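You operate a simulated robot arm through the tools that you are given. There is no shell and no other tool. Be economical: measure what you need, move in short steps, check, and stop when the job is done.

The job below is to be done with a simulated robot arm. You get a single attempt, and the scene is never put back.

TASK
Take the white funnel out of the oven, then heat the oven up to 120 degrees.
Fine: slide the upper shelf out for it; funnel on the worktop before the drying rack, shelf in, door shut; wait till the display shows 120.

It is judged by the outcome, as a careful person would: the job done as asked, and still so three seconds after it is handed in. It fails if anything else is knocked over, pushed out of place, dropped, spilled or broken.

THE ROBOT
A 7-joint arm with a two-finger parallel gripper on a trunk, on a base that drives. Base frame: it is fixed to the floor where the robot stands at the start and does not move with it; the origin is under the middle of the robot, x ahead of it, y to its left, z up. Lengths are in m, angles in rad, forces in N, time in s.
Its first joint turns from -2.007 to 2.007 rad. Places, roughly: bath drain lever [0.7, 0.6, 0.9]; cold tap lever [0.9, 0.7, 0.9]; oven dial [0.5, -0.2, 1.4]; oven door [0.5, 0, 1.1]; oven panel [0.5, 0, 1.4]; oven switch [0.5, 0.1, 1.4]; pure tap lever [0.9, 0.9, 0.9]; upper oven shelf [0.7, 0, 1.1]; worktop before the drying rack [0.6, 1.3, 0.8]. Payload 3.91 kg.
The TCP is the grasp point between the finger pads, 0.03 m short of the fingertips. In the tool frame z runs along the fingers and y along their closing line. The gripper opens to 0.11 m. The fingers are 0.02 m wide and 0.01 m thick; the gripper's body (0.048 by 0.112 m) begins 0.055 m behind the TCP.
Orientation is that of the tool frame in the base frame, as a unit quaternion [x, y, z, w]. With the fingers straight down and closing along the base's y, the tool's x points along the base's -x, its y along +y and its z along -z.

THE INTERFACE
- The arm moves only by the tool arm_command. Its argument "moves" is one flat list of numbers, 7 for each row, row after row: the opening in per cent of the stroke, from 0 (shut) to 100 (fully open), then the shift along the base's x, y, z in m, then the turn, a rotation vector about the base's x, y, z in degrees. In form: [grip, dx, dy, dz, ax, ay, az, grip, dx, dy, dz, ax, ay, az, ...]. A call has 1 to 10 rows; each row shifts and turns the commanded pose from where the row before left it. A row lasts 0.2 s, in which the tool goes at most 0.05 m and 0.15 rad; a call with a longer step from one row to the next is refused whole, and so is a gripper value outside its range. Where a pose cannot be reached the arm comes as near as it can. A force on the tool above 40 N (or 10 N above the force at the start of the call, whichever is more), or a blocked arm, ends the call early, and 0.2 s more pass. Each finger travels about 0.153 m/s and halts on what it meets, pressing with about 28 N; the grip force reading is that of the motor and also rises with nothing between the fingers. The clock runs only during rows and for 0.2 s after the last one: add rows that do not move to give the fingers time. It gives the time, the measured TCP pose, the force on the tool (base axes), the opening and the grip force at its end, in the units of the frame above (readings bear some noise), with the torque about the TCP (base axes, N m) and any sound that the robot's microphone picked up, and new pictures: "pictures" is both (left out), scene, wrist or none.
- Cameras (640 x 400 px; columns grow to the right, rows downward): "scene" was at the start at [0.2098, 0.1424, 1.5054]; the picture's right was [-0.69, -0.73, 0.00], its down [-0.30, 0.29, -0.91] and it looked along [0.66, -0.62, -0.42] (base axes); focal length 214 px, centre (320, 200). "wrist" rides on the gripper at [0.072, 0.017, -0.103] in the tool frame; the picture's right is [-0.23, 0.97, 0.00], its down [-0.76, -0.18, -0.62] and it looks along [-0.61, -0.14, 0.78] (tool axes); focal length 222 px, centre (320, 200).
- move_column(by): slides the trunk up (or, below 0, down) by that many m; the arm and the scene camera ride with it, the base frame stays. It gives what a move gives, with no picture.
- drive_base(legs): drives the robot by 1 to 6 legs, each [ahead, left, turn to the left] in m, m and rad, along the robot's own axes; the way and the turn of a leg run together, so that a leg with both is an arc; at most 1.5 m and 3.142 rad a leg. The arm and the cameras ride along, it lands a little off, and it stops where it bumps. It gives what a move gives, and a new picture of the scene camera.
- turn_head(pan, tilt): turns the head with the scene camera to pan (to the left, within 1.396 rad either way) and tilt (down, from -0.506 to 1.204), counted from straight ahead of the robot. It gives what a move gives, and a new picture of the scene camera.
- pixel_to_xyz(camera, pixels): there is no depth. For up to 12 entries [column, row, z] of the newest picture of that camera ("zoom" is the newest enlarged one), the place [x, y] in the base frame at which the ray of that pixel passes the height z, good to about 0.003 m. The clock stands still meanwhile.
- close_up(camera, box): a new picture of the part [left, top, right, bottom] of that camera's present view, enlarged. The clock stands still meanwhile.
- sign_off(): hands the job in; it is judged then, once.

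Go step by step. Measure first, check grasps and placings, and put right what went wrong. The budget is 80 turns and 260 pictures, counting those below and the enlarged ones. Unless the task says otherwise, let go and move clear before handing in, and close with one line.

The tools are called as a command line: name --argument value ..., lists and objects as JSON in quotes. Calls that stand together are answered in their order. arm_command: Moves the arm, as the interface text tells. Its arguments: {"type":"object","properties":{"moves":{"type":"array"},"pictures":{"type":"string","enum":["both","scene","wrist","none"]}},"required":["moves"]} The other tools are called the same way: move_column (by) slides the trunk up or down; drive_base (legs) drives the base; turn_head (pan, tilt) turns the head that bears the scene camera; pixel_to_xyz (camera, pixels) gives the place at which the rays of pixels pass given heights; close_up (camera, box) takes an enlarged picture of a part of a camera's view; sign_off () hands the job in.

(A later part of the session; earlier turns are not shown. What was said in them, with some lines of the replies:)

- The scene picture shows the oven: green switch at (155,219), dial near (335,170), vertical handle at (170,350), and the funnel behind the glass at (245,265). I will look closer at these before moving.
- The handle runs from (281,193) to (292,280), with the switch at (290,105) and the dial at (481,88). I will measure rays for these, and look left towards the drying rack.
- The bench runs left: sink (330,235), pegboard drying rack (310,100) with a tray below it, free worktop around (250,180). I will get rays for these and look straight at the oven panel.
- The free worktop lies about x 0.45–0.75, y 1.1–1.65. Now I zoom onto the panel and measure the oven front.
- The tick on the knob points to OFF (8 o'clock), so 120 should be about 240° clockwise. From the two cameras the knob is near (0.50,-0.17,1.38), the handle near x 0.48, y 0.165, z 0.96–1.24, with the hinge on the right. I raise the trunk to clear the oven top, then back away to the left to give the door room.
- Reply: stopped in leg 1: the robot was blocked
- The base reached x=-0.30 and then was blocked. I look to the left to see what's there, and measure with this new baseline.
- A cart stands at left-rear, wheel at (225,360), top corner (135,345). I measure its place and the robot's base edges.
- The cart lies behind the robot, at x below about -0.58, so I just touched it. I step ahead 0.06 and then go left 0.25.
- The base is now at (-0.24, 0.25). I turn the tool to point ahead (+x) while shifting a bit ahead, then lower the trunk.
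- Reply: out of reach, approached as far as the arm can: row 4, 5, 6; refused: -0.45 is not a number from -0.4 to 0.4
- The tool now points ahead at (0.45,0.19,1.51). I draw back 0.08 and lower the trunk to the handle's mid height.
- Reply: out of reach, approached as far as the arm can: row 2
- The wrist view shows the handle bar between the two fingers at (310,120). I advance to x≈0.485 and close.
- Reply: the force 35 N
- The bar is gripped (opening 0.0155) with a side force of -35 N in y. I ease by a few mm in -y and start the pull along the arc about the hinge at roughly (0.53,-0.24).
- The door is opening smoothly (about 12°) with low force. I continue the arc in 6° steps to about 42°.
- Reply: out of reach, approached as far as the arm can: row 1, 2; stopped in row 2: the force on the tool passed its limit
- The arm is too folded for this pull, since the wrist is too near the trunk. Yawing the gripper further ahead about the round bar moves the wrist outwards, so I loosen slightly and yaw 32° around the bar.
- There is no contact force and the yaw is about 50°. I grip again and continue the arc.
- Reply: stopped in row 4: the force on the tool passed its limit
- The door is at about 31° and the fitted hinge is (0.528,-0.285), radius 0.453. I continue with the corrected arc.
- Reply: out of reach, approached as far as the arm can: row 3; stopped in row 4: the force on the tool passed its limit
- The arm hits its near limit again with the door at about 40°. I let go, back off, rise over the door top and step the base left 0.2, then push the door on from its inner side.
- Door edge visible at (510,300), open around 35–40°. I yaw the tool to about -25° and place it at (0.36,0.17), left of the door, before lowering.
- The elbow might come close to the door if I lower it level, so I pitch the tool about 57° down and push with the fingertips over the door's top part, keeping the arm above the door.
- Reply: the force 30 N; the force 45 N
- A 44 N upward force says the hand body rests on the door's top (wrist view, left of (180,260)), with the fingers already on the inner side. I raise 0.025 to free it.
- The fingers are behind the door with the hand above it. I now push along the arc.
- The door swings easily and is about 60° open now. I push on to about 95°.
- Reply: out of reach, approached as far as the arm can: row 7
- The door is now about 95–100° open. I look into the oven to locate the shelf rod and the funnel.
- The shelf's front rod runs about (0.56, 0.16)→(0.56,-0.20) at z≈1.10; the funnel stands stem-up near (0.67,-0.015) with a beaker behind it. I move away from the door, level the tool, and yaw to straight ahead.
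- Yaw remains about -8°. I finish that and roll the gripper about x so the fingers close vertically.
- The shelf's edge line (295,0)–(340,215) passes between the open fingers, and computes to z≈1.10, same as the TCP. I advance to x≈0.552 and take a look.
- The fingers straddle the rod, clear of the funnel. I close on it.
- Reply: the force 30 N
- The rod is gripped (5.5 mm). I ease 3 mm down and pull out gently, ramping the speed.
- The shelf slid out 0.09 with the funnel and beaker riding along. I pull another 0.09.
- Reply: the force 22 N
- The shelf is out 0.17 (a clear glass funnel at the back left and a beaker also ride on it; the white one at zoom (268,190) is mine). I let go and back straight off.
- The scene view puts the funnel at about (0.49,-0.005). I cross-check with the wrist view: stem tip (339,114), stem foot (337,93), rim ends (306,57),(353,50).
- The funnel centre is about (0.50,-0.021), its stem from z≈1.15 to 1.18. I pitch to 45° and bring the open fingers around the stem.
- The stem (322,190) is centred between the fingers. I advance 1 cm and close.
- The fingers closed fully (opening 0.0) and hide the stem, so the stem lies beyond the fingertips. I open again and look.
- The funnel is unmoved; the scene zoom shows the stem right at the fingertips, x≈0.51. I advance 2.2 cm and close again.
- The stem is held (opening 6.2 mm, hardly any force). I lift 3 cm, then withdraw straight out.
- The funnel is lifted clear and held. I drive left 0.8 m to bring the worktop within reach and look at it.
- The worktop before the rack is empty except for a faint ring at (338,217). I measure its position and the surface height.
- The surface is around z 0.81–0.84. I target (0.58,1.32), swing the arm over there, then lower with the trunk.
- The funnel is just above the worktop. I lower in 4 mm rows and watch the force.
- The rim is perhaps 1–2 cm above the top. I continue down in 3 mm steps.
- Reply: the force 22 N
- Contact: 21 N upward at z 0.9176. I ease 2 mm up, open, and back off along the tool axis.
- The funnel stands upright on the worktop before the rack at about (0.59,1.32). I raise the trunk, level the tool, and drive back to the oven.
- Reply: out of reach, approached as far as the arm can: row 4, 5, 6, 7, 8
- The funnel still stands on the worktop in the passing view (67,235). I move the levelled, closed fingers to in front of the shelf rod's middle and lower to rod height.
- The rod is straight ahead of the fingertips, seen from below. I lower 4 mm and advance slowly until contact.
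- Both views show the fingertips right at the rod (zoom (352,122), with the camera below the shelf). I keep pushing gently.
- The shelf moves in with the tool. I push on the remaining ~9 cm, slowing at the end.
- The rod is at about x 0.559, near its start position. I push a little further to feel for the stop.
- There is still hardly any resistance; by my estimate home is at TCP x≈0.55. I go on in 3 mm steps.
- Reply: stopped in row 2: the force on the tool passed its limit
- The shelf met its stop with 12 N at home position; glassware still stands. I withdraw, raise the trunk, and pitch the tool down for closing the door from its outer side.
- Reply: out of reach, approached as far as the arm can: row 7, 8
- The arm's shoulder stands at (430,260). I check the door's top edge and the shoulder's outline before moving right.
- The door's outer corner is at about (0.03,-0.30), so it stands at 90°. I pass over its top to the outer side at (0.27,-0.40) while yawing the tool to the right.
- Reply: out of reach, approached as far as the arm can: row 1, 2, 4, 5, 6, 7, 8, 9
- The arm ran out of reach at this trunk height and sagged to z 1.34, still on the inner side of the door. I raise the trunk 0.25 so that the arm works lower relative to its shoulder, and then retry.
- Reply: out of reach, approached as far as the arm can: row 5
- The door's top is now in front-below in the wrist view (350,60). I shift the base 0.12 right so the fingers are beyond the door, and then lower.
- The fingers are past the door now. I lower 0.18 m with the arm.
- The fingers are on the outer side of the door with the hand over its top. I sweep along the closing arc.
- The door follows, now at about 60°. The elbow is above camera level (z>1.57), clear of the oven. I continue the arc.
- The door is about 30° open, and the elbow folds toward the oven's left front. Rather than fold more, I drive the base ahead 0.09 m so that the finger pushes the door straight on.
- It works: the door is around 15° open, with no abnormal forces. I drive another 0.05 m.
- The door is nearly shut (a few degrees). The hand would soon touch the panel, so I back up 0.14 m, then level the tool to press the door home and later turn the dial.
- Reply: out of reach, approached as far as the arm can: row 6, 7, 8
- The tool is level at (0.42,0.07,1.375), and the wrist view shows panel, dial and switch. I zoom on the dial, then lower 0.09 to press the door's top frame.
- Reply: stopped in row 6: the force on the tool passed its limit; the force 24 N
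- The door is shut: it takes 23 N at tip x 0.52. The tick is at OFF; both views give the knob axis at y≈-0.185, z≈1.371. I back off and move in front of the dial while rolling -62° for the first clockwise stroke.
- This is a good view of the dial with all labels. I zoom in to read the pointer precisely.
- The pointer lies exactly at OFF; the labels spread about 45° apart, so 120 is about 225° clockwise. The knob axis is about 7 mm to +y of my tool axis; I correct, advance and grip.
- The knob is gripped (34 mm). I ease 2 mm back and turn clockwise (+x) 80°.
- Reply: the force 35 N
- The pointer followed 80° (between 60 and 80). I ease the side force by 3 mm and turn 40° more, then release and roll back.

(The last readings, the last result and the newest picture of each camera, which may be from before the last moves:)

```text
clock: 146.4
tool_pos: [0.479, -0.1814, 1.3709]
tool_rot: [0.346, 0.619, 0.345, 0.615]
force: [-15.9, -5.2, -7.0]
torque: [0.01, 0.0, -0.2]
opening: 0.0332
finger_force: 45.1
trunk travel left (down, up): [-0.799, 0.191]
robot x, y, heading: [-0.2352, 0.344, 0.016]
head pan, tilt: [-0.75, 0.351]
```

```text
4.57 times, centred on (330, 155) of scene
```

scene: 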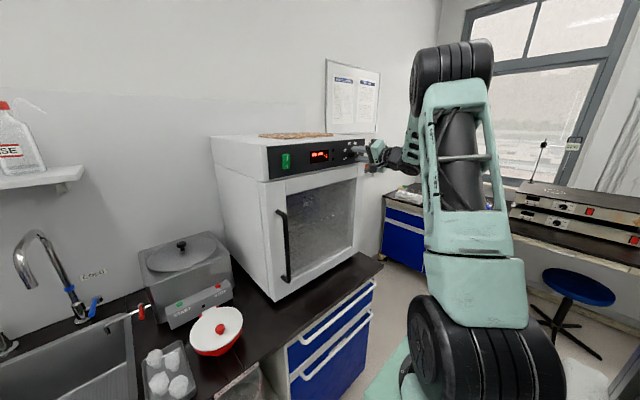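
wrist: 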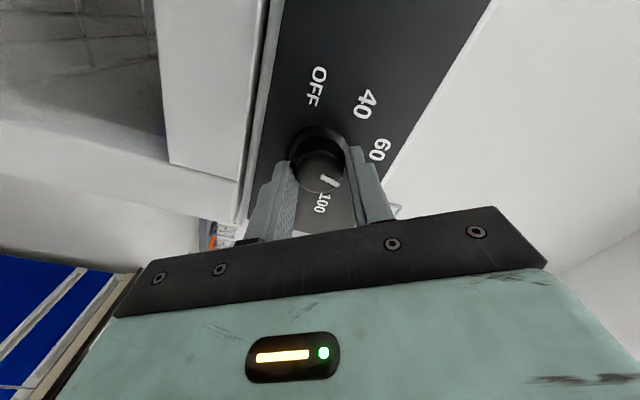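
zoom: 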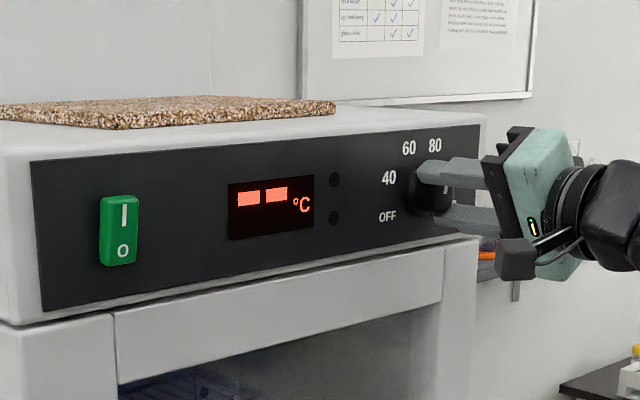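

About 120° turned, pointer between 80 and 100. The display still shows "--". I keep turning while the wrist allows.

arm_command --moves '[0, -0.001, 0, 0, 8, 0, 0, 0, 0, 0, 0, 8, 0, 0, 0, 0, 0, 0, 8, 0, 0, 0, 0, 0, 0, 8, 0, 0, 0, 0, 0, 0, 8, 0, 0, 0, 0, 0, 0, 8, 0, 0, 0, 0, 0, 0, 0, 0, 0]' --pictures "wrist"

```text
clock: 148.1
tool_pos: [0.4791, -0.182, 1.3684]
tool_rot: [0.567, 0.425, 0.566, 0.421]
force: [-11.4, -7.6, -30.5]
torque: [-0.02, 0.55, 0.54]
opening: 0.0329
finger_force: 45.2
trunk travel left (down, up): [-0.799, 0.191]
robot x, y, heading: [-0.2311, 0.3399, 0.008]
head pan, tilt: [-0.75, 0.351]
```

wrist: 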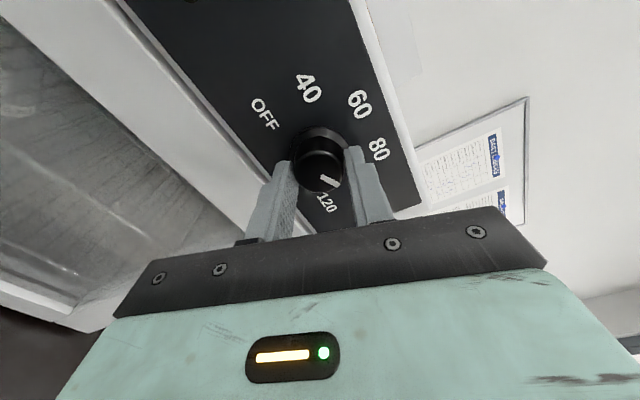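

Still within reach at roll 106° (168° turned). I ease the vertical force and go on by 32°.

arm_command --moves '[0, 0, -0.001, -0.003, 0, 0, 0, 0, 0, 0, 0, 8, 0, 0, 0, 0, 0, 0, 8, 0, 0, 0, 0, 0, 0, 8, 0, 0, 0, 0, 0, 0, 8, 0, 0, 0, 0, 0, 0, 0, 0, 0]' --pictures "wrist"

```text
clock: 149.4
tool_pos: [0.4852, -0.1853, 1.3381]
tool_rot: [0.667, 0.269, 0.645, 0.258]
force: [-3.6, -14.9, -19.8]
torque: [0.18, 0.56, -0.49]
opening: 0.0
finger_force: 37.7
out of reach, approached as far as the arm can: row 4, 5
trunk travel left (down, up): [-0.799, 0.191]
robot x, y, heading: [-0.2352, 0.3382, 0.012]
head pan, tilt: [-0.75, 0.351]
```

wrist: 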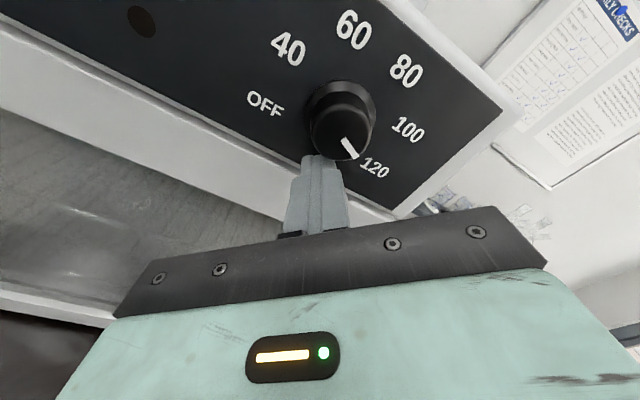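

The arm ran out of range, so the fingers slipped off below the knob; nothing is hurt. I back off, roll back, and look at the pointer.

arm_command --moves '[0, -0.03, 0, 0, 0, 0, 0, 0, -0.025, 0, 0, 0, 0, 0, 30, 0, 0.001, 0.008, -8, 0, 0, 60, 0, 0.001, 0.008, -8, 0, 0, 60, 0, 0.001, 0.008, -8, 0, 0, 60, 0, 0.001, 0.008, -8, 0, 0, 60, 0, 0, 0, -8, 0, 0, 60, 0, 0, 0, -8, 0, 0, 60, 0, 0, 0, -8, 0, 0, 60, 0, 0, 0, -8, 0, 0]' --pictures "wrist"

close_up --camera "wrist" --box '[220, 50, 460, 200]'

```text
clock: 151.7
tool_pos: [0.4326, -0.1742, 1.3752]
tool_rot: [0.425, 0.575, 0.405, 0.57]
force: [0.8, 0.5, 1.0]
torque: [0.02, -0.01, 0.01]
opening: 0.0663
finger_force: 0.1
trunk travel left (down, up): [-0.799, 0.191]
robot x, y, heading: [-0.2394, 0.3385, 0.014]
head pan, tilt: [-0.75, 0.351]
```

wrist: 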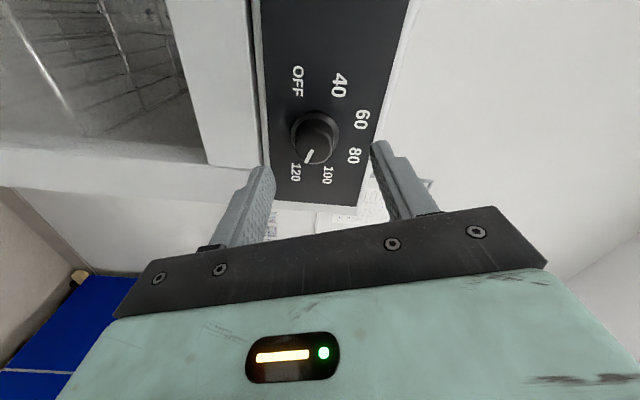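

```text
2.67 times, centred on (340, 125) of wrist
```

zoom: 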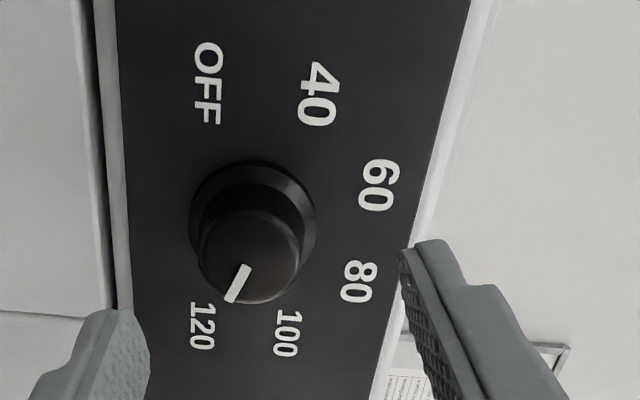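

The pointer lies shortly before 120 (19° vs 26° in the picture). I regrip and turn the remaining 8–9°.

arm_command --moves '[60, 0.02, -0.005, -0.004, 0, 0, 0, 60, 0.018, 0, 0, 0, 0, 0, 60, 0.008, 0, 0, 0, 0, 0, 40, 0, 0, 0, 0, 0, 0, 20, 0, 0, 0, 0, 0, 0, 20, 0, 0, 0, 0, 0, 0, 0, 0, 0, 0, 8, 0, 0, 0, 0, 0, 0, 0, 0, 0, 60, 0, 0, 0, 0, 0, 0, 60, 0, 0, 0, 0, 0, 0]' --pictures "none"

arm_command --moves '[60, -0.025, 0, 0, 0, 0, 0, 60, -0.025, 0, 0, -4, 0, 0, 60, 0, 0, 0, -4, 0, 0]' --pictures "none"

close_up --camera "wrist" --box '[220, 50, 460, 200]'

```text
clock: 153.8
tool_pos: [0.479, -0.179, 1.3725]
tool_rot: [0.464, 0.546, 0.445, 0.538]
force: [-0.6, 0.1, -0.1]
torque: [0.0, 0.01, -0.01]
opening: 0.066
finger_force: 0.1
trunk travel left (down, up): [-0.799, 0.191]
robot x, y, heading: [-0.2354, 0.3404, 0.017]
head pan, tilt: [-0.75, 0.351]
```

```text
clock: 154.7
tool_pos: [0.4276, -0.1792, 1.3717]
tool_rot: [0.425, 0.575, 0.404, 0.57]
force: [-0.4, 0.0, -0.3]
torque: [-0.01, -0.01, 0.01]
opening: 0.0659
finger_force: 0.1
trunk travel left (down, up): [-0.799, 0.191]
robot x, y, heading: [-0.2361, 0.338, 0.015]
head pan, tilt: [-0.75, 0.351]
```

```text
2.67 times, centred on (340, 125) of wrist
```

zoom: 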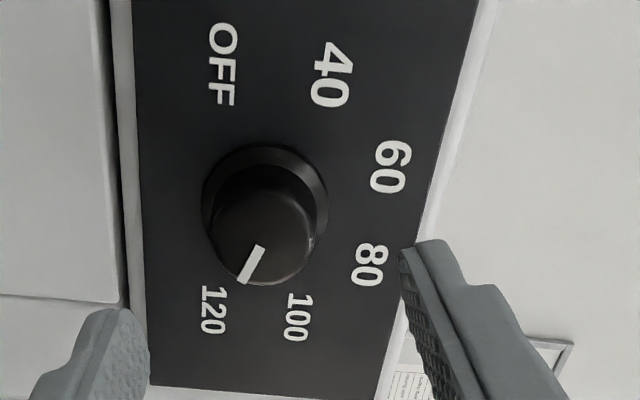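

The tick line (263,245)→(243,282) now lies in line with 120 within a degree or two. I roll back to level and move before the switch at y≈0.13.

arm_command --moves '[30, 0, 0.035, 0, -8, 0, 0, 0, 0, 0.035, 0, -8, 0, 0, 0, 0, 0.035, 0, -8, 0, 0, 0, 0, 0.035, 0, -8, 0, 0, 0, 0, 0.035, 0, -8, 0, 0, 0, 0, 0.035, 0, -8, 0, 0, 0, 0, 0.035, 0, -8, 0, 0, 0, 0, 0.03, 0, -8, 0, 0, 0, 0, 0.02, 0, -8, 0, 0, 0, 0, 0, 0, 0, 0, 0]'

close_up --camera "wrist" --box '[220, 20, 420, 170]'

close_up --camera "scene" --box '[250, 120, 380, 190]'

```text
clock: 156.8
tool_pos: [0.4284, 0.1135, 1.3744]
tool_rot: [0.008, 0.704, -0.01, 0.71]
force: [0.8, -0.1, -0.6]
torque: [0.0, 0.04, 0.01]
opening: 0.0
finger_force: 28.0
trunk travel left (down, up): [-0.799, 0.191]
robot x, y, heading: [-0.2375, 0.3395, 0.012]
head pan, tilt: [-0.75, 0.351]
```

scene: 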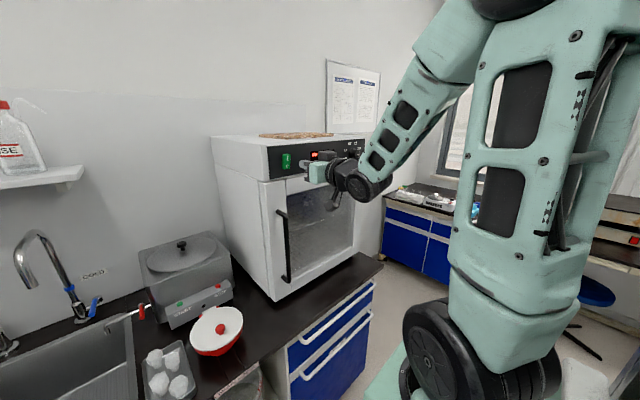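
wrist: 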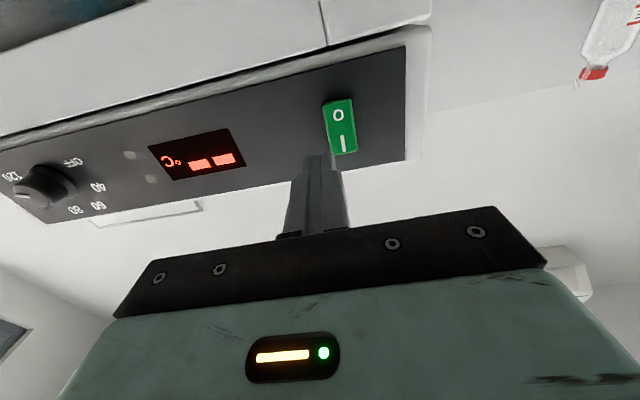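

```text
2.67 times, centred on (320, 95) of wrist
```

zoom: 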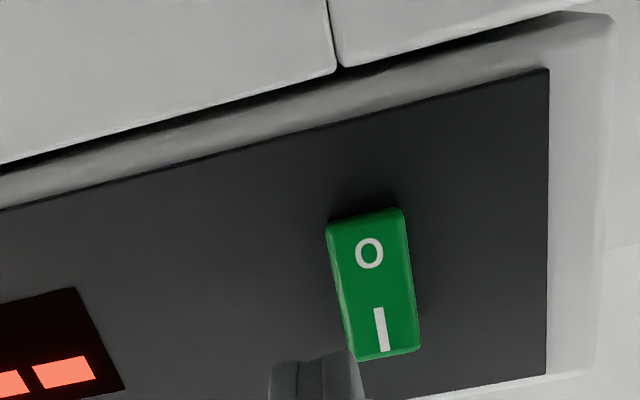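

```text
4.92 times, centred on (315, 155) of scene
```

zoom: 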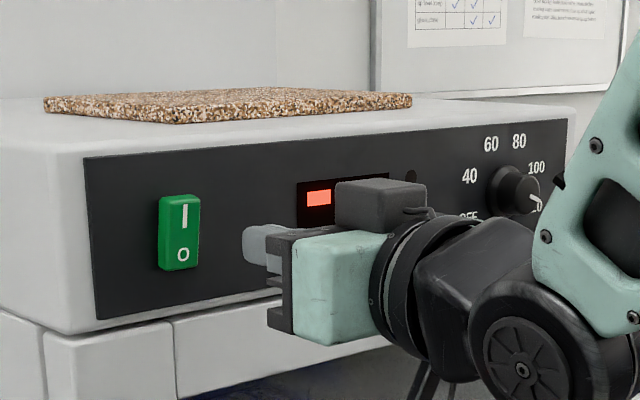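

The rocker's I half is at about (y 0.132, z 1.391), O at 1.365; the display is still "--", so the oven needs switching on. I line up with the I half and press.

arm_command --moves '[0, 0, 0.0185, 0.019, 0, 0, 0, 0, 0.02, 0, 0, 0, 0, 0, 0, 0.02, 0, 0, 0, 0, 0, 0, 0.008, 0, 0, 0, 0, 0, 0, 0.005, 0, 0, 0, 0, 0, 0, 0.005, 0, 0, 0, 0, 0, 0, 0.004, 0, 0, 0, 0, 0]'

close_up --camera "scene" --box '[250, 120, 380, 190]'

```text
clock: 158.2
tool_pos: [0.4782, 0.1318, 1.3933]
tool_rot: [0.009, 0.702, -0.011, 0.712]
force: [-30.0, 2.4, 6.2]
torque: [0.2, 0.07, 0.17]
opening: 0.0
finger_force: 27.9
trunk travel left (down, up): [-0.799, 0.191]
robot x, y, heading: [-0.2378, 0.3399, 0.013]
head pan, tilt: [-0.75, 0.351]
stopped in row 6: the force on the tool passed its limit (the readings are from after the stop); the commanded pose is now the measured one
```

scene: 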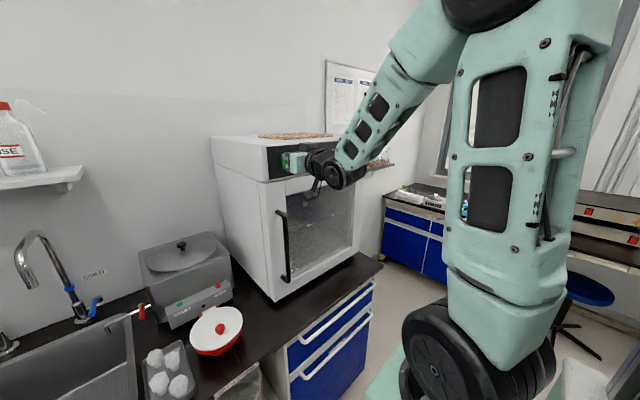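
wrist: 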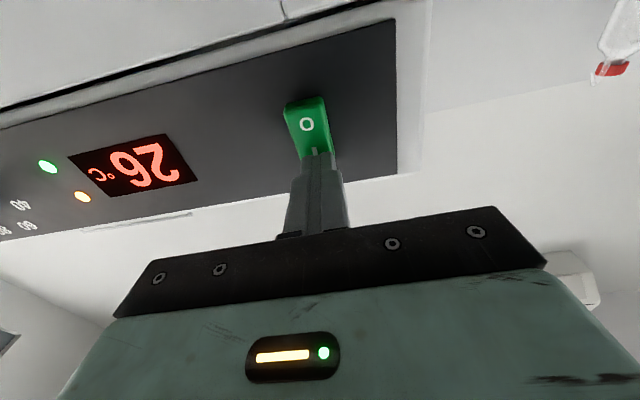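

```text
4.92 times, centred on (315, 155) of scene
```

zoom: 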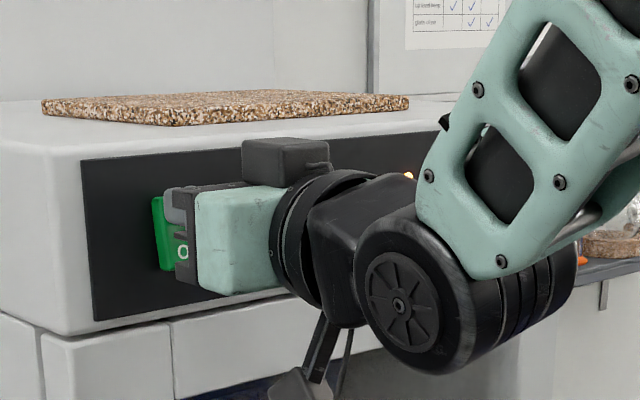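

The oven is on: the display shows 26 °C with a green and an orange (heating) lamp lit. I back the arm away and wait, watching the display.

arm_command --moves '[0, -0.03, 0, 0, 0, 0, 0, 0, -0.03, 0, 0, 0, 0, 0, 0, 0, 0, -0.02, 0, 0, 0, 0, 0, -0.04, -0.02, 0, 0, 0, 0, 0, -0.04, 0, 0, 0, 0, 0, 0, 0, 0, 0, 0, 0, 0, 0, 0, 0, 0, 0, 0, 0, 0, 0, 0, 0, 0, 0, 0, 0, 0, 0, 0, 0, 0, 0, 0, 0, 0, 0, 0, 0]' --pictures "wrist"

close_up --camera "wrist" --box '[0, 20, 300, 220]'

```text
clock: 160.4
tool_pos: [0.4197, 0.0527, 1.3533]
tool_rot: [0.009, 0.703, -0.011, 0.711]
force: [1.1, 0.1, 0.8]
torque: [0.04, 0.0, 0.01]
opening: 0.0
finger_force: 28.2
trunk travel left (down, up): [-0.799, 0.191]
robot x, y, heading: [-0.2367, 0.3342, 0.01]
head pan, tilt: [-0.75, 0.351]
```

wrist: 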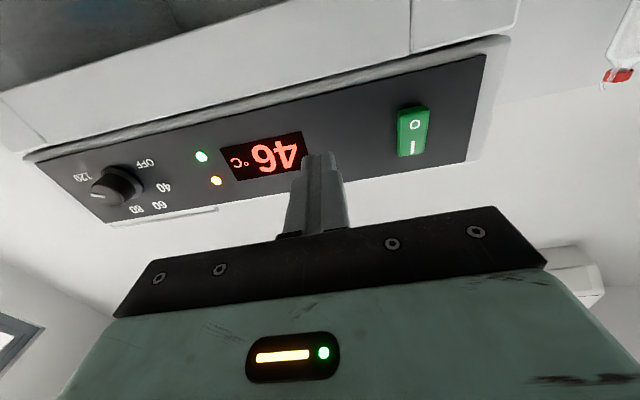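

```text
2.00 times, centred on (150, 120) of wrist
```

zoom: 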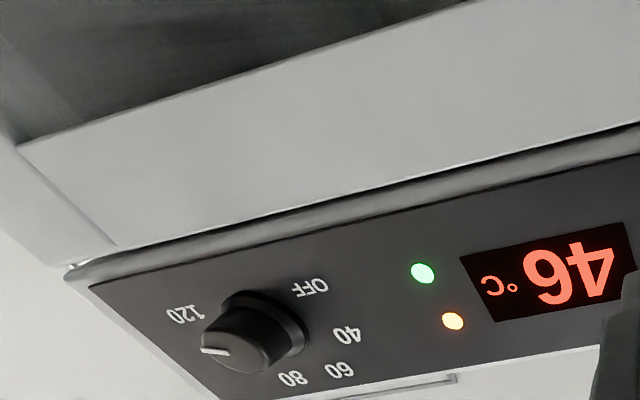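

It is heating fast (46 °C after about 2 s), with the tick towards 120. I wait further.

arm_command --moves '[0, 0, 0, 0, 0, 0, 0, 0, 0, 0, 0, 0, 0, 0, 0, 0, 0, 0, 0, 0, 0, 0, 0, 0, 0, 0, 0, 0, 0, 0, 0, 0, 0, 0, 0, 0, 0, 0, 0, 0, 0, 0, 0, 0, 0, 0, 0, 0, 0, 0, 0, 0, 0, 0, 0, 0, 0, 0, 0, 0, 0, 0, 0, 0, 0, 0, 0, 0, 0, 0]' --pictures "none"

arm_command --moves '[0, 0, 0, 0, 0, 0, 0, 0, 0, 0, 0, 0, 0, 0, 0, 0, 0, 0, 0, 0, 0, 0, 0, 0, 0, 0, 0, 0, 0, 0, 0, 0, 0, 0, 0, 0, 0, 0, 0, 0, 0, 0, 0, 0, 0, 0, 0, 0, 0, 0, 0, 0, 0, 0, 0, 0, 0, 0, 0, 0, 0, 0, 0, 0, 0, 0, 0, 0, 0, 0]' --pictures "none"

arm_command --moves '[0, 0, 0, 0, 0, 0, 0, 0, 0, 0, 0, 0, 0, 0, 0, 0, 0, 0, 0, 0, 0, 0, 0, 0, 0, 0, 0, 0, 0, 0, 0, 0, 0, 0, 0, 0, 0, 0, 0, 0, 0, 0, 0, 0, 0, 0, 0, 0, 0, 0, 0, 0, 0, 0, 0, 0, 0, 0, 0, 0, 0, 0, 0, 0, 0, 0, 0, 0, 0, 0]' --pictures "none"

arm_command --moves '[0, 0, 0, 0, 0, 0, 0, 0, 0, 0, 0, 0, 0, 0, 0, 0, 0, 0, 0, 0, 0, 0, 0, 0, 0, 0, 0, 0, 0, 0, 0, 0, 0, 0, 0, 0, 0, 0, 0, 0, 0, 0, 0, 0, 0, 0, 0, 0, 0, 0, 0, 0, 0, 0, 0, 0, 0, 0, 0, 0, 0, 0, 0, 0, 0, 0, 0, 0, 0, 0]' --pictures "both"

```text
clock: 162.6
tool_pos: [0.4191, 0.0531, 1.3544]
tool_rot: [0.008, 0.704, -0.01, 0.71]
force: [-0.8, 0.1, -0.9]
torque: [0.02, 0.0, -0.03]
opening: 0.0
finger_force: 28.1
trunk travel left (down, up): [-0.799, 0.191]
robot x, y, heading: [-0.2352, 0.34, 0.014]
head pan, tilt: [-0.75, 0.351]
```

```text
clock: 164.8
tool_pos: [0.4212, 0.054, 1.354]
tool_rot: [0.009, 0.703, -0.011, 0.711]
force: [0.0, -0.2, -0.7]
torque: [-0.01, -0.02, -0.02]
opening: 0.0
finger_force: 28.4
trunk travel left (down, up): [-0.799, 0.191]
robot x, y, heading: [-0.2386, 0.3377, 0.016]
head pan, tilt: [-0.75, 0.351]
```

```text
clock: 167.0
tool_pos: [0.4191, 0.055, 1.3541]
tool_rot: [0.009, 0.704, -0.011, 0.71]
force: [0.1, 0.3, 1.1]
torque: [-0.01, -0.01, 0.03]
opening: 0.0001
finger_force: 28.4
trunk travel left (down, up): [-0.799, 0.191]
robot x, y, heading: [-0.2337, 0.3402, 0.012]
head pan, tilt: [-0.75, 0.351]
```

```text
clock: 169.2
tool_pos: [0.4205, 0.0535, 1.3533]
tool_rot: [0.009, 0.703, -0.011, 0.711]
force: [1.0, -0.1, -1.3]
torque: [0.01, 0.01, -0.03]
opening: 0.0002
finger_force: 28.1
trunk travel left (down, up): [-0.799, 0.191]
robot x, y, heading: [-0.2328, 0.3396, 0.013]
head pan, tilt: [-0.75, 0.351]
```

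scene: 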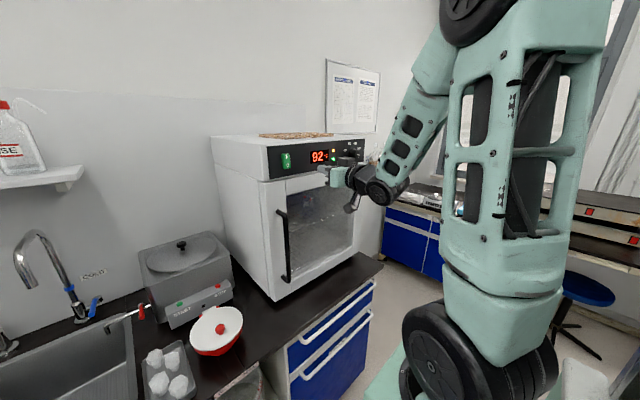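
wrist: 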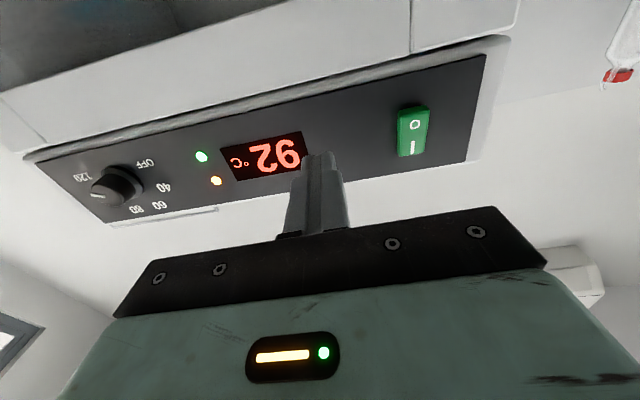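

The display reads 92 °C and rises about 5 °C/s. I wait on.

arm_command --moves '[0, 0, 0, 0, 0, 0, 0, 0, 0, 0, 0, 0, 0, 0, 0, 0, 0, 0, 0, 0, 0, 0, 0, 0, 0, 0, 0, 0, 0, 0, 0, 0, 0, 0, 0, 0, 0, 0, 0, 0, 0, 0, 0, 0, 0, 0, 0, 0, 0, 0, 0, 0, 0, 0, 0, 0, 0, 0, 0, 0, 0, 0, 0, 0, 0, 0, 0, 0, 0, 0]' --pictures "none"

arm_command --moves '[0, 0, 0, 0, 0, 0, 0, 0, 0, 0, 0, 0, 0, 0, 0, 0, 0, 0, 0, 0, 0, 0, 0, 0, 0, 0, 0, 0, 0, 0, 0, 0, 0, 0, 0, 0, 0, 0, 0, 0, 0, 0, 0, 0, 0, 0, 0, 0, 0, 0, 0, 0, 0, 0, 0, 0, 0, 0, 0, 0, 0, 0, 0, 0, 0, 0, 0, 0, 0, 0]' --pictures "none"

arm_command --moves '[0, 0, 0, 0, 0, 0, 0, 0, 0, 0, 0, 0, 0, 0, 0, 0, 0, 0, 0, 0, 0, 0, 0, 0, 0, 0, 0, 0, 0, 0, 0, 0, 0, 0, 0, 0, 0, 0, 0, 0, 0, 0, 0, 0, 0, 0, 0, 0, 0, 0, 0, 0, 0, 0, 0, 0, 0, 0, 0, 0, 0, 0, 0, 0, 0, 0, 0, 0, 0, 0]' --pictures "none"

arm_command --moves '[0, 0, 0, 0, 0, 0, 0, 0, 0, 0, 0, 0, 0, 0, 0, 0, 0, 0, 0, 0, 0, 0, 0, 0, 0, 0, 0, 0, 0, 0, 0, 0, 0, 0, 0, 0, 0, 0, 0, 0, 0, 0, 0, 0, 0, 0, 0, 0, 0, 0, 0, 0, 0, 0, 0, 0, 0, 0, 0, 0, 0, 0, 0, 0, 0, 0, 0, 0, 0, 0]' --pictures "none"

close_up --camera "wrist" --box '[20, 80, 320, 240]'

```text
clock: 171.4
tool_pos: [0.4189, 0.0536, 1.3539]
tool_rot: [0.008, 0.703, -0.01, 0.711]
force: [0.0, 0.2, -0.2]
torque: [0.0, -0.02, 0.0]
opening: 0.0
finger_force: 28.2
trunk travel left (down, up): [-0.799, 0.191]
robot x, y, heading: [-0.2394, 0.3421, 0.013]
head pan, tilt: [-0.75, 0.351]
```

```text
clock: 173.6
tool_pos: [0.4198, 0.053, 1.353]
tool_rot: [0.008, 0.703, -0.01, 0.711]
force: [-1.2, -0.6, 0.3]
torque: [0.03, 0.01, 0.0]
opening: 0.0
finger_force: 28.2
trunk travel left (down, up): [-0.799, 0.191]
robot x, y, heading: [-0.238, 0.3366, 0.012]
head pan, tilt: [-0.75, 0.351]
```

```text
clock: 175.8
tool_pos: [0.42, 0.054, 1.3537]
tool_rot: [0.01, 0.703, -0.012, 0.711]
force: [0.5, -0.5, 1.2]
torque: [-0.02, 0.0, 0.02]
opening: 0.0003
finger_force: 27.9
trunk travel left (down, up): [-0.799, 0.191]
robot x, y, heading: [-0.2363, 0.3384, 0.008]
head pan, tilt: [-0.75, 0.351]
```

```text
clock: 178.0
tool_pos: [0.4189, 0.053, 1.3549]
tool_rot: [0.011, 0.703, -0.013, 0.711]
force: [0.2, -0.5, -1.2]
torque: [-0.01, 0.02, -0.02]
opening: 0.0001
finger_force: 27.7
trunk travel left (down, up): [-0.799, 0.191]
robot x, y, heading: [-0.2397, 0.3412, 0.016]
head pan, tilt: [-0.75, 0.351]
```

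```text
2.13 times, centred on (170, 160) of wrist
5 turns are left
```

zoom: 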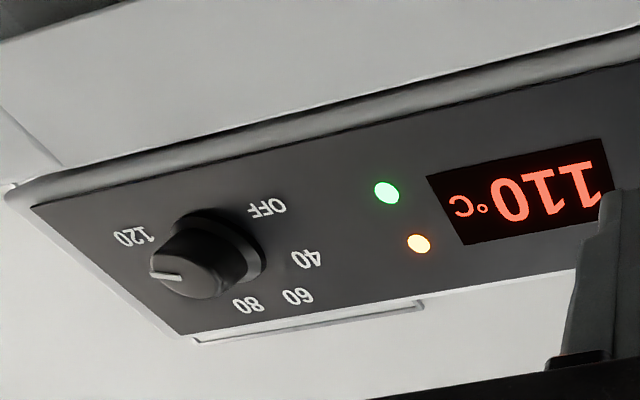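

The display reads 110 °C and the lamp is still on; the curve tends to about 120. I wait some 25 s more and read again.

arm_command --moves '[0, 0, 0, 0, 0, 0, 0, 0, 0, 0, 0, 0, 0, 0, 0, 0, 0, 0, 0, 0, 0, 0, 0, 0, 0, 0, 0, 0, 0, 0, 0, 0, 0, 0, 0, 0, 0, 0, 0, 0, 0, 0, 0, 0, 0, 0, 0, 0, 0, 0, 0, 0, 0, 0, 0, 0, 0, 0, 0, 0, 0, 0, 0, 0, 0, 0, 0, 0, 0, 0]' --pictures "none"

arm_command --moves '[0, 0, 0, 0, 0, 0, 0, 0, 0, 0, 0, 0, 0, 0, 0, 0, 0, 0, 0, 0, 0, 0, 0, 0, 0, 0, 0, 0, 0, 0, 0, 0, 0, 0, 0, 0, 0, 0, 0, 0, 0, 0, 0, 0, 0, 0, 0, 0, 0, 0, 0, 0, 0, 0, 0, 0, 0, 0, 0, 0, 0, 0, 0, 0, 0, 0, 0, 0, 0, 0]' --pictures "none"

arm_command --moves '[0, 0, 0, 0, 0, 0, 0, 0, 0, 0, 0, 0, 0, 0, 0, 0, 0, 0, 0, 0, 0, 0, 0, 0, 0, 0, 0, 0, 0, 0, 0, 0, 0, 0, 0, 0, 0, 0, 0, 0, 0, 0, 0, 0, 0, 0, 0, 0, 0, 0, 0, 0, 0, 0, 0, 0, 0, 0, 0, 0, 0, 0, 0, 0, 0, 0, 0, 0, 0, 0]' --pictures "none"

arm_command --moves '[0, 0, 0, 0, 0, 0, 0, 0, 0, 0, 0, 0, 0, 0, 0, 0, 0, 0, 0, 0, 0, 0, 0, 0, 0, 0, 0, 0, 0, 0, 0, 0, 0, 0, 0, 0, 0, 0, 0, 0, 0, 0, 0, 0, 0, 0, 0, 0, 0, 0, 0, 0, 0, 0, 0, 0, 0, 0, 0, 0, 0, 0, 0, 0, 0, 0, 0, 0, 0, 0]' --pictures "none"

arm_command --moves '[0, 0, 0, 0, 0, 0, 0, 0, 0, 0, 0, 0, 0, 0, 0, 0, 0, 0, 0, 0, 0, 0, 0, 0, 0, 0, 0, 0, 0, 0, 0, 0, 0, 0, 0, 0, 0, 0, 0, 0, 0, 0, 0, 0, 0, 0, 0, 0, 0, 0, 0, 0, 0, 0, 0, 0, 0, 0, 0, 0, 0, 0, 0, 0, 0, 0, 0, 0, 0, 0]' --pictures "none"

close_up --camera "wrist" --box '[20, 80, 320, 240]'

arm_command --moves '[0, 0, 0, 0, 0, 0, 0, 0, 0, 0, 0, 0, 0, 0, 0, 0, 0, 0, 0, 0, 0, 0, 0, 0, 0, 0, 0, 0, 0, 0, 0, 0, 0, 0, 0, 0, 0, 0, 0, 0, 0, 0, 0, 0, 0, 0, 0, 0, 0, 0, 0, 0, 0, 0, 0, 0, 0, 0, 0, 0, 0, 0, 0, 0, 0, 0, 0, 0, 0, 0]' --pictures "none"

arm_command --moves '[0, 0, 0, 0, 0, 0, 0, 0, 0, 0, 0, 0, 0, 0, 0, 0, 0, 0, 0, 0, 0, 0, 0, 0, 0, 0, 0, 0, 0, 0, 0, 0, 0, 0, 0, 0, 0, 0, 0, 0, 0, 0, 0, 0, 0, 0, 0, 0, 0, 0, 0, 0, 0, 0, 0, 0, 0, 0, 0, 0, 0, 0, 0, 0, 0, 0, 0, 0, 0, 0]' --pictures "none"

arm_command --moves '[0, 0, 0, 0, 0, 0, 0, 0, 0, 0, 0, 0, 0, 0, 0, 0, 0, 0, 0, 0, 0, 0, 0, 0, 0, 0, 0, 0, 0, 0, 0, 0, 0, 0, 0, 0, 0, 0, 0, 0, 0, 0, 0, 0, 0, 0, 0, 0, 0, 0, 0, 0, 0, 0, 0, 0, 0, 0, 0, 0, 0, 0, 0, 0, 0, 0, 0, 0, 0, 0]' --pictures "none"

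arm_command --moves '[0, 0, 0, 0, 0, 0, 0, 0, 0, 0, 0, 0, 0, 0, 0, 0, 0, 0, 0, 0, 0, 0, 0, 0, 0, 0, 0, 0, 0, 0, 0, 0, 0, 0, 0, 0, 0, 0, 0, 0, 0, 0, 0, 0, 0, 0, 0, 0, 0, 0, 0, 0, 0, 0, 0, 0, 0, 0, 0, 0, 0, 0, 0, 0, 0, 0, 0, 0, 0, 0]' --pictures "none"

arm_command --moves '[0, 0, 0, 0, 0, 0, 0, 0, 0, 0, 0, 0, 0, 0, 0, 0, 0, 0, 0, 0, 0, 0, 0, 0, 0, 0, 0, 0, 0, 0, 0, 0, 0, 0, 0, 0, 0, 0, 0, 0, 0, 0, 0, 0, 0, 0, 0, 0, 0, 0, 0, 0, 0, 0, 0, 0, 0, 0, 0, 0, 0, 0, 0, 0, 0, 0, 0, 0, 0, 0]' --pictures "none"

arm_command --moves '[0, 0, 0, 0, 0, 0, 0, 0, 0, 0, 0, 0, 0, 0, 0, 0, 0, 0, 0, 0, 0, 0, 0, 0, 0, 0, 0, 0, 0, 0, 0, 0, 0, 0, 0, 0, 0, 0, 0, 0, 0, 0, 0, 0, 0, 0, 0, 0, 0, 0, 0, 0, 0, 0, 0, 0, 0, 0, 0, 0, 0, 0, 0, 0, 0, 0, 0, 0, 0, 0]' --pictures "none"

close_up --camera "wrist" --box '[20, 80, 320, 240]'

```text
clock: 180.2
tool_pos: [0.4187, 0.0533, 1.3538]
tool_rot: [0.01, 0.703, -0.012, 0.711]
force: [0.2, 0.4, 0.2]
torque: [0.04, 0.03, -0.01]
opening: 0.0
finger_force: 28.0
trunk travel left (down, up): [-0.799, 0.191]
robot x, y, heading: [-0.2387, 0.3419, 0.011]
head pan, tilt: [-0.75, 0.351]
```

```text
clock: 182.4
tool_pos: [0.4189, 0.0535, 1.3544]
tool_rot: [0.009, 0.703, -0.011, 0.711]
force: [1.2, -0.8, -0.7]
torque: [0.0, 0.02, 0.03]
opening: 0.0
finger_force: 28.1
trunk travel left (down, up): [-0.799, 0.191]
robot x, y, heading: [-0.2373, 0.3412, 0.014]
head pan, tilt: [-0.75, 0.351]
```

```text
clock: 184.6
tool_pos: [0.4199, 0.0529, 1.354]
tool_rot: [0.01, 0.704, -0.011, 0.71]
force: [0.6, 0.7, 0.3]
torque: [-0.01, 0.01, 0.02]
opening: 0.0002
finger_force: 29.0
trunk travel left (down, up): [-0.799, 0.191]
robot x, y, heading: [-0.2363, 0.3412, 0.014]
head pan, tilt: [-0.75, 0.351]
```

```text
clock: 186.8
tool_pos: [0.4199, 0.0527, 1.3543]
tool_rot: [0.009, 0.703, -0.011, 0.711]
force: [-1.2, 0.5, 0.7]
torque: [-0.02, -0.01, -0.01]
opening: 0.0001
finger_force: 27.9
trunk travel left (down, up): [-0.799, 0.191]
robot x, y, heading: [-0.2377, 0.3402, 0.015]
head pan, tilt: [-0.75, 0.351]
```

```text
clock: 189.0
tool_pos: [0.4192, 0.0524, 1.355]
tool_rot: [0.009, 0.703, -0.011, 0.711]
force: [-0.1, -0.4, 0.9]
torque: [0.0, 0.0, -0.03]
opening: 0.0
finger_force: 28.5
trunk travel left (down, up): [-0.799, 0.191]
robot x, y, heading: [-0.2352, 0.3381, 0.013]
head pan, tilt: [-0.75, 0.351]
```

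```text
2.13 times, centred on (170, 160) of wrist
```

zoom: 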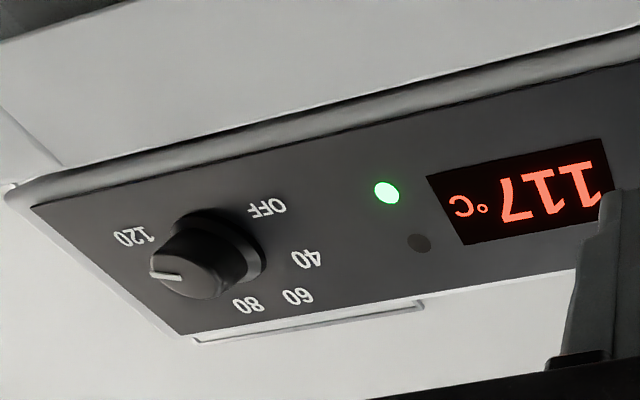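

```text
clock: 191.2
tool_pos: [0.4185, 0.0534, 1.3536]
tool_rot: [0.009, 0.704, -0.011, 0.71]
force: [-0.7, 0.4, -0.6]
torque: [0.0, -0.01, -0.01]
opening: 0.0
finger_force: 28.5
trunk travel left (down, up): [-0.799, 0.191]
robot x, y, heading: [-0.2398, 0.3425, 0.016]
head pan, tilt: [-0.75, 0.351]
```

```text
clock: 193.4
tool_pos: [0.4185, 0.0532, 1.3543]
tool_rot: [0.009, 0.704, -0.01, 0.71]
force: [0.3, 0.5, -0.6]
torque: [-0.02, 0.0, -0.02]
opening: 0.0
finger_force: 28.1
trunk travel left (down, up): [-0.799, 0.191]
robot x, y, heading: [-0.236, 0.3387, 0.012]
head pan, tilt: [-0.75, 0.351]
```

```text
clock: 195.6
tool_pos: [0.4185, 0.0534, 1.3538]
tool_rot: [0.009, 0.703, -0.011, 0.711]
force: [0.7, 0.3, 0.6]
torque: [0.04, -0.02, -0.01]
opening: 0.0
finger_force: 28.1
trunk travel left (down, up): [-0.799, 0.191]
robot x, y, heading: [-0.237, 0.3423, 0.012]
head pan, tilt: [-0.75, 0.351]
```

```text
clock: 197.8
tool_pos: [0.4186, 0.0529, 1.3536]
tool_rot: [0.009, 0.703, -0.011, 0.711]
force: [0.2, -0.3, 0.7]
torque: [0.0, 0.01, -0.02]
opening: 0.0
finger_force: 28.0
trunk travel left (down, up): [-0.799, 0.191]
robot x, y, heading: [-0.2357, 0.3395, 0.01]
head pan, tilt: [-0.75, 0.351]
```

```text
clock: 200.0
tool_pos: [0.4194, 0.0537, 1.3544]
tool_rot: [0.009, 0.704, -0.01, 0.71]
force: [0.7, 0.2, 0.1]
torque: [0.0, 0.03, 0.01]
opening: 0.0
finger_force: 28.6
trunk travel left (down, up): [-0.799, 0.191]
robot x, y, heading: [-0.2391, 0.3376, 0.016]
head pan, tilt: [-0.75, 0.351]
```

```text
clock: 202.2
tool_pos: [0.4193, 0.0532, 1.3527]
tool_rot: [0.008, 0.703, -0.01, 0.711]
force: [0.0, 0.4, 0.0]
torque: [0.02, 0.02, -0.01]
opening: 0.0001
finger_force: 27.9
trunk travel left (down, up): [-0.799, 0.191]
robot x, y, heading: [-0.2377, 0.3385, 0.011]
head pan, tilt: [-0.75, 0.351]
```

```text
2.13 times, centred on (170, 160) of wrist
4 turns are left
```

zoom: 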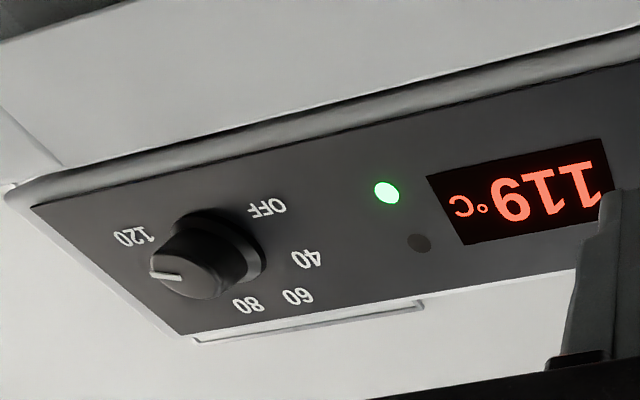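

The display reads 119 °C and climbs slowly; the lamp is off. I wait another 20 s and read again.

arm_command --moves '[0, 0, 0, 0, 0, 0, 0, 0, 0, 0, 0, 0, 0, 0, 0, 0, 0, 0, 0, 0, 0, 0, 0, 0, 0, 0, 0, 0, 0, 0, 0, 0, 0, 0, 0, 0, 0, 0, 0, 0, 0, 0, 0, 0, 0, 0, 0, 0, 0, 0, 0, 0, 0, 0, 0, 0, 0, 0, 0, 0, 0, 0, 0, 0, 0, 0, 0, 0, 0, 0]' --pictures "none"

arm_command --moves '[0, 0, 0, 0, 0, 0, 0, 0, 0, 0, 0, 0, 0, 0, 0, 0, 0, 0, 0, 0, 0, 0, 0, 0, 0, 0, 0, 0, 0, 0, 0, 0, 0, 0, 0, 0, 0, 0, 0, 0, 0, 0, 0, 0, 0, 0, 0, 0, 0, 0, 0, 0, 0, 0, 0, 0, 0, 0, 0, 0, 0, 0, 0, 0, 0, 0, 0, 0, 0, 0]' --pictures "none"

arm_command --moves '[0, 0, 0, 0, 0, 0, 0, 0, 0, 0, 0, 0, 0, 0, 0, 0, 0, 0, 0, 0, 0, 0, 0, 0, 0, 0, 0, 0, 0, 0, 0, 0, 0, 0, 0, 0, 0, 0, 0, 0, 0, 0, 0, 0, 0, 0, 0, 0, 0, 0, 0, 0, 0, 0, 0, 0, 0, 0, 0, 0, 0, 0, 0, 0, 0, 0, 0, 0, 0, 0]' --pictures "none"

close_up --camera "wrist" --box '[20, 80, 320, 240]'

arm_command --moves '[0, 0, 0, 0, 0, 0, 0, 0, 0, 0, 0, 0, 0, 0, 0, 0, 0, 0, 0, 0, 0, 0, 0, 0, 0, 0, 0, 0, 0, 0, 0, 0, 0, 0, 0, 0, 0, 0, 0, 0, 0, 0, 0, 0, 0, 0, 0, 0, 0, 0, 0, 0, 0, 0, 0, 0, 0, 0, 0, 0, 0, 0, 0, 0, 0, 0, 0, 0, 0, 0]' --pictures "none"

arm_command --moves '[0, 0, 0, 0, 0, 0, 0, 0, 0, 0, 0, 0, 0, 0, 0, 0, 0, 0, 0, 0, 0, 0, 0, 0, 0, 0, 0, 0, 0, 0, 0, 0, 0, 0, 0, 0, 0, 0, 0, 0, 0, 0, 0, 0, 0, 0, 0, 0, 0, 0, 0, 0, 0, 0, 0, 0, 0, 0, 0, 0, 0, 0, 0, 0, 0, 0, 0, 0, 0, 0]' --pictures "none"

arm_command --moves '[0, 0, 0, 0, 0, 0, 0, 0, 0, 0, 0, 0, 0, 0, 0, 0, 0, 0, 0, 0, 0, 0, 0, 0, 0, 0, 0, 0, 0, 0, 0, 0, 0, 0, 0, 0, 0, 0, 0, 0, 0, 0, 0, 0, 0, 0, 0, 0, 0, 0, 0, 0, 0, 0, 0, 0, 0, 0, 0, 0, 0, 0, 0, 0, 0, 0, 0, 0, 0, 0]' --pictures "none"

arm_command --moves '[0, 0, 0, 0, 0, 0, 0, 0, 0, 0, 0, 0, 0, 0, 0, 0, 0, 0, 0, 0, 0, 0, 0, 0, 0, 0, 0, 0, 0, 0, 0, 0, 0, 0, 0, 0, 0, 0, 0, 0, 0, 0, 0, 0, 0, 0, 0, 0, 0, 0, 0, 0, 0, 0, 0, 0, 0, 0, 0, 0, 0, 0, 0, 0, 0, 0, 0, 0, 0, 0]' --pictures "none"

arm_command --moves '[0, 0, 0, 0, 0, 0, 0, 0, 0, 0, 0, 0, 0, 0, 0, 0, 0, 0, 0, 0, 0, 0, 0, 0, 0, 0, 0, 0, 0, 0, 0, 0, 0, 0, 0, 0, 0, 0, 0, 0, 0, 0, 0, 0, 0, 0, 0, 0, 0, 0, 0, 0, 0, 0, 0, 0, 0, 0, 0, 0, 0, 0, 0, 0, 0, 0, 0, 0, 0, 0]' --pictures "none"

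close_up --camera "wrist" --box '[20, 80, 320, 240]'

turn_head --pan 0.3 --tilt 0.4

```text
clock: 204.4
tool_pos: [0.419, 0.0538, 1.3545]
tool_rot: [0.009, 0.703, -0.011, 0.711]
force: [0.5, 0.4, 0.2]
torque: [0.0, -0.03, 0.01]
opening: 0.0002
finger_force: 28.2
trunk travel left (down, up): [-0.799, 0.191]
robot x, y, heading: [-0.2388, 0.3407, 0.016]
head pan, tilt: [-0.75, 0.351]
```

```text
clock: 206.6
tool_pos: [0.4198, 0.0537, 1.3528]
tool_rot: [0.008, 0.703, -0.01, 0.711]
force: [0.1, 0.5, 0.1]
torque: [0.02, 0.01, 0.01]
opening: 0.0
finger_force: 27.9
trunk travel left (down, up): [-0.799, 0.191]
robot x, y, heading: [-0.2342, 0.3392, 0.017]
head pan, tilt: [-0.75, 0.351]
```

```text
clock: 208.8
tool_pos: [0.419, 0.0534, 1.3537]
tool_rot: [0.009, 0.704, -0.011, 0.71]
force: [-0.2, 0.4, -0.2]
torque: [0.04, 0.01, -0.03]
opening: 0.0
finger_force: 27.9
trunk travel left (down, up): [-0.799, 0.191]
robot x, y, heading: [-0.2383, 0.3396, 0.011]
head pan, tilt: [-0.75, 0.351]
```

```text
2.13 times, centred on (170, 160) of wrist
```

zoom: 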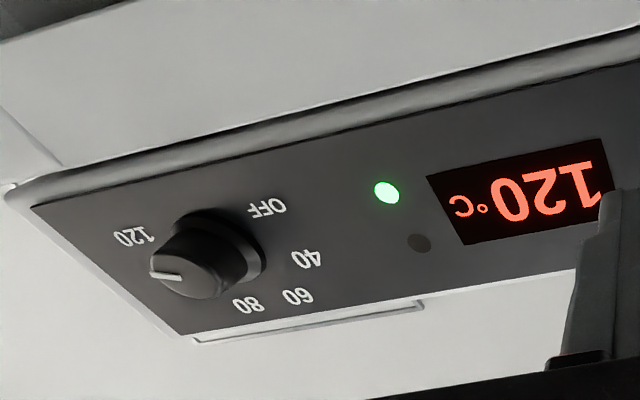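

```text
clock: 211.0
tool_pos: [0.4194, 0.0533, 1.3534]
tool_rot: [0.01, 0.704, -0.011, 0.71]
force: [-0.2, -1.2, 0.3]
torque: [-0.02, -0.01, -0.01]
opening: 0.0
finger_force: 28.2
trunk travel left (down, up): [-0.799, 0.191]
robot x, y, heading: [-0.2388, 0.337, 0.015]
head pan, tilt: [-0.75, 0.351]
```

```text
clock: 213.2
tool_pos: [0.4184, 0.0537, 1.3542]
tool_rot: [0.009, 0.704, -0.01, 0.71]
force: [-0.7, -0.2, 0.0]
torque: [-0.03, 0.0, 0.02]
opening: 0.0001
finger_force: 28.3
trunk travel left (down, up): [-0.799, 0.191]
robot x, y, heading: [-0.2385, 0.3392, 0.013]
head pan, tilt: [-0.75, 0.351]
```

```text
clock: 215.4
tool_pos: [0.419, 0.0544, 1.3541]
tool_rot: [0.009, 0.704, -0.01, 0.71]
force: [0.5, -0.4, -0.1]
torque: [0.0, 0.01, 0.0]
opening: 0.0
finger_force: 28.2
trunk travel left (down, up): [-0.799, 0.191]
robot x, y, heading: [-0.2373, 0.3394, 0.013]
head pan, tilt: [-0.75, 0.351]
```

```text
clock: 217.6
tool_pos: [0.4191, 0.0531, 1.3535]
tool_rot: [0.009, 0.703, -0.011, 0.711]
force: [0.5, 0.1, -0.5]
torque: [0.01, -0.02, 0.02]
opening: 0.0
finger_force: 27.9
trunk travel left (down, up): [-0.799, 0.191]
robot x, y, heading: [-0.2374, 0.338, 0.018]
head pan, tilt: [-0.75, 0.351]
```

```text
clock: 219.8
tool_pos: [0.4199, 0.0529, 1.353]
tool_rot: [0.009, 0.704, -0.011, 0.71]
force: [-0.2, -0.6, -0.4]
torque: [0.02, 0.0, 0.01]
opening: 0.0002
finger_force: 28.1
trunk travel left (down, up): [-0.799, 0.191]
robot x, y, heading: [-0.2353, 0.34, 0.014]
head pan, tilt: [-0.75, 0.351]
```

```text
2.13 times, centred on (170, 160) of wrist
```

zoom: 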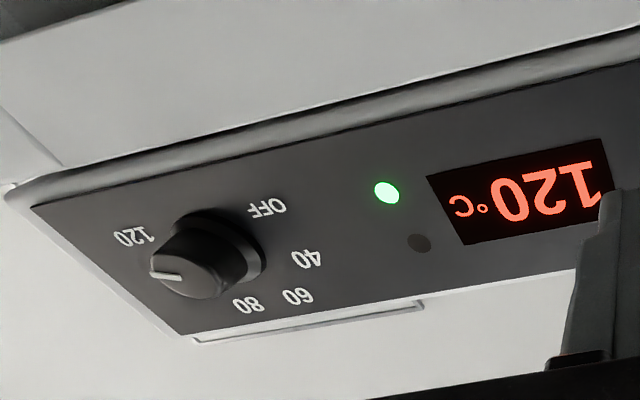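

```text
clock: 221.1
tool_pos: [0.4205, 0.0537, 1.3542]
tool_rot: [0.008, 0.703, -0.01, 0.711]
force: [1.0, -0.2, -0.2]
torque: [0.05, 0.02, -0.05]
opening: 0.0
finger_force: 28.0
trunk travel left (down, up): [-0.799, 0.191]
robot x, y, heading: [-0.2386, 0.3356, 0.013]
head pan, tilt: [0.3, 0.4]
3 turns are left
```

scene: 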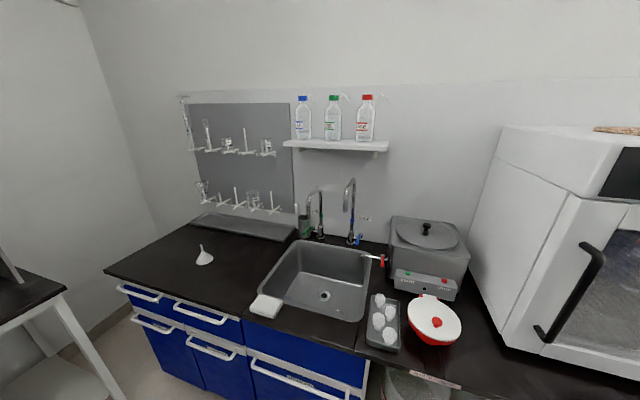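

The display holds steady at 120 °C, the door is shut, and the white funnel stands on the worktop before the drying rack at (204,257). The arm is clear, so I hand the job in.

sign_off

```text
The job is handed in.
```

The white funnel is on the worktop before the drying rack, the upper shelf is back in, the door is shut, and the oven display shows a steady 120 °C.
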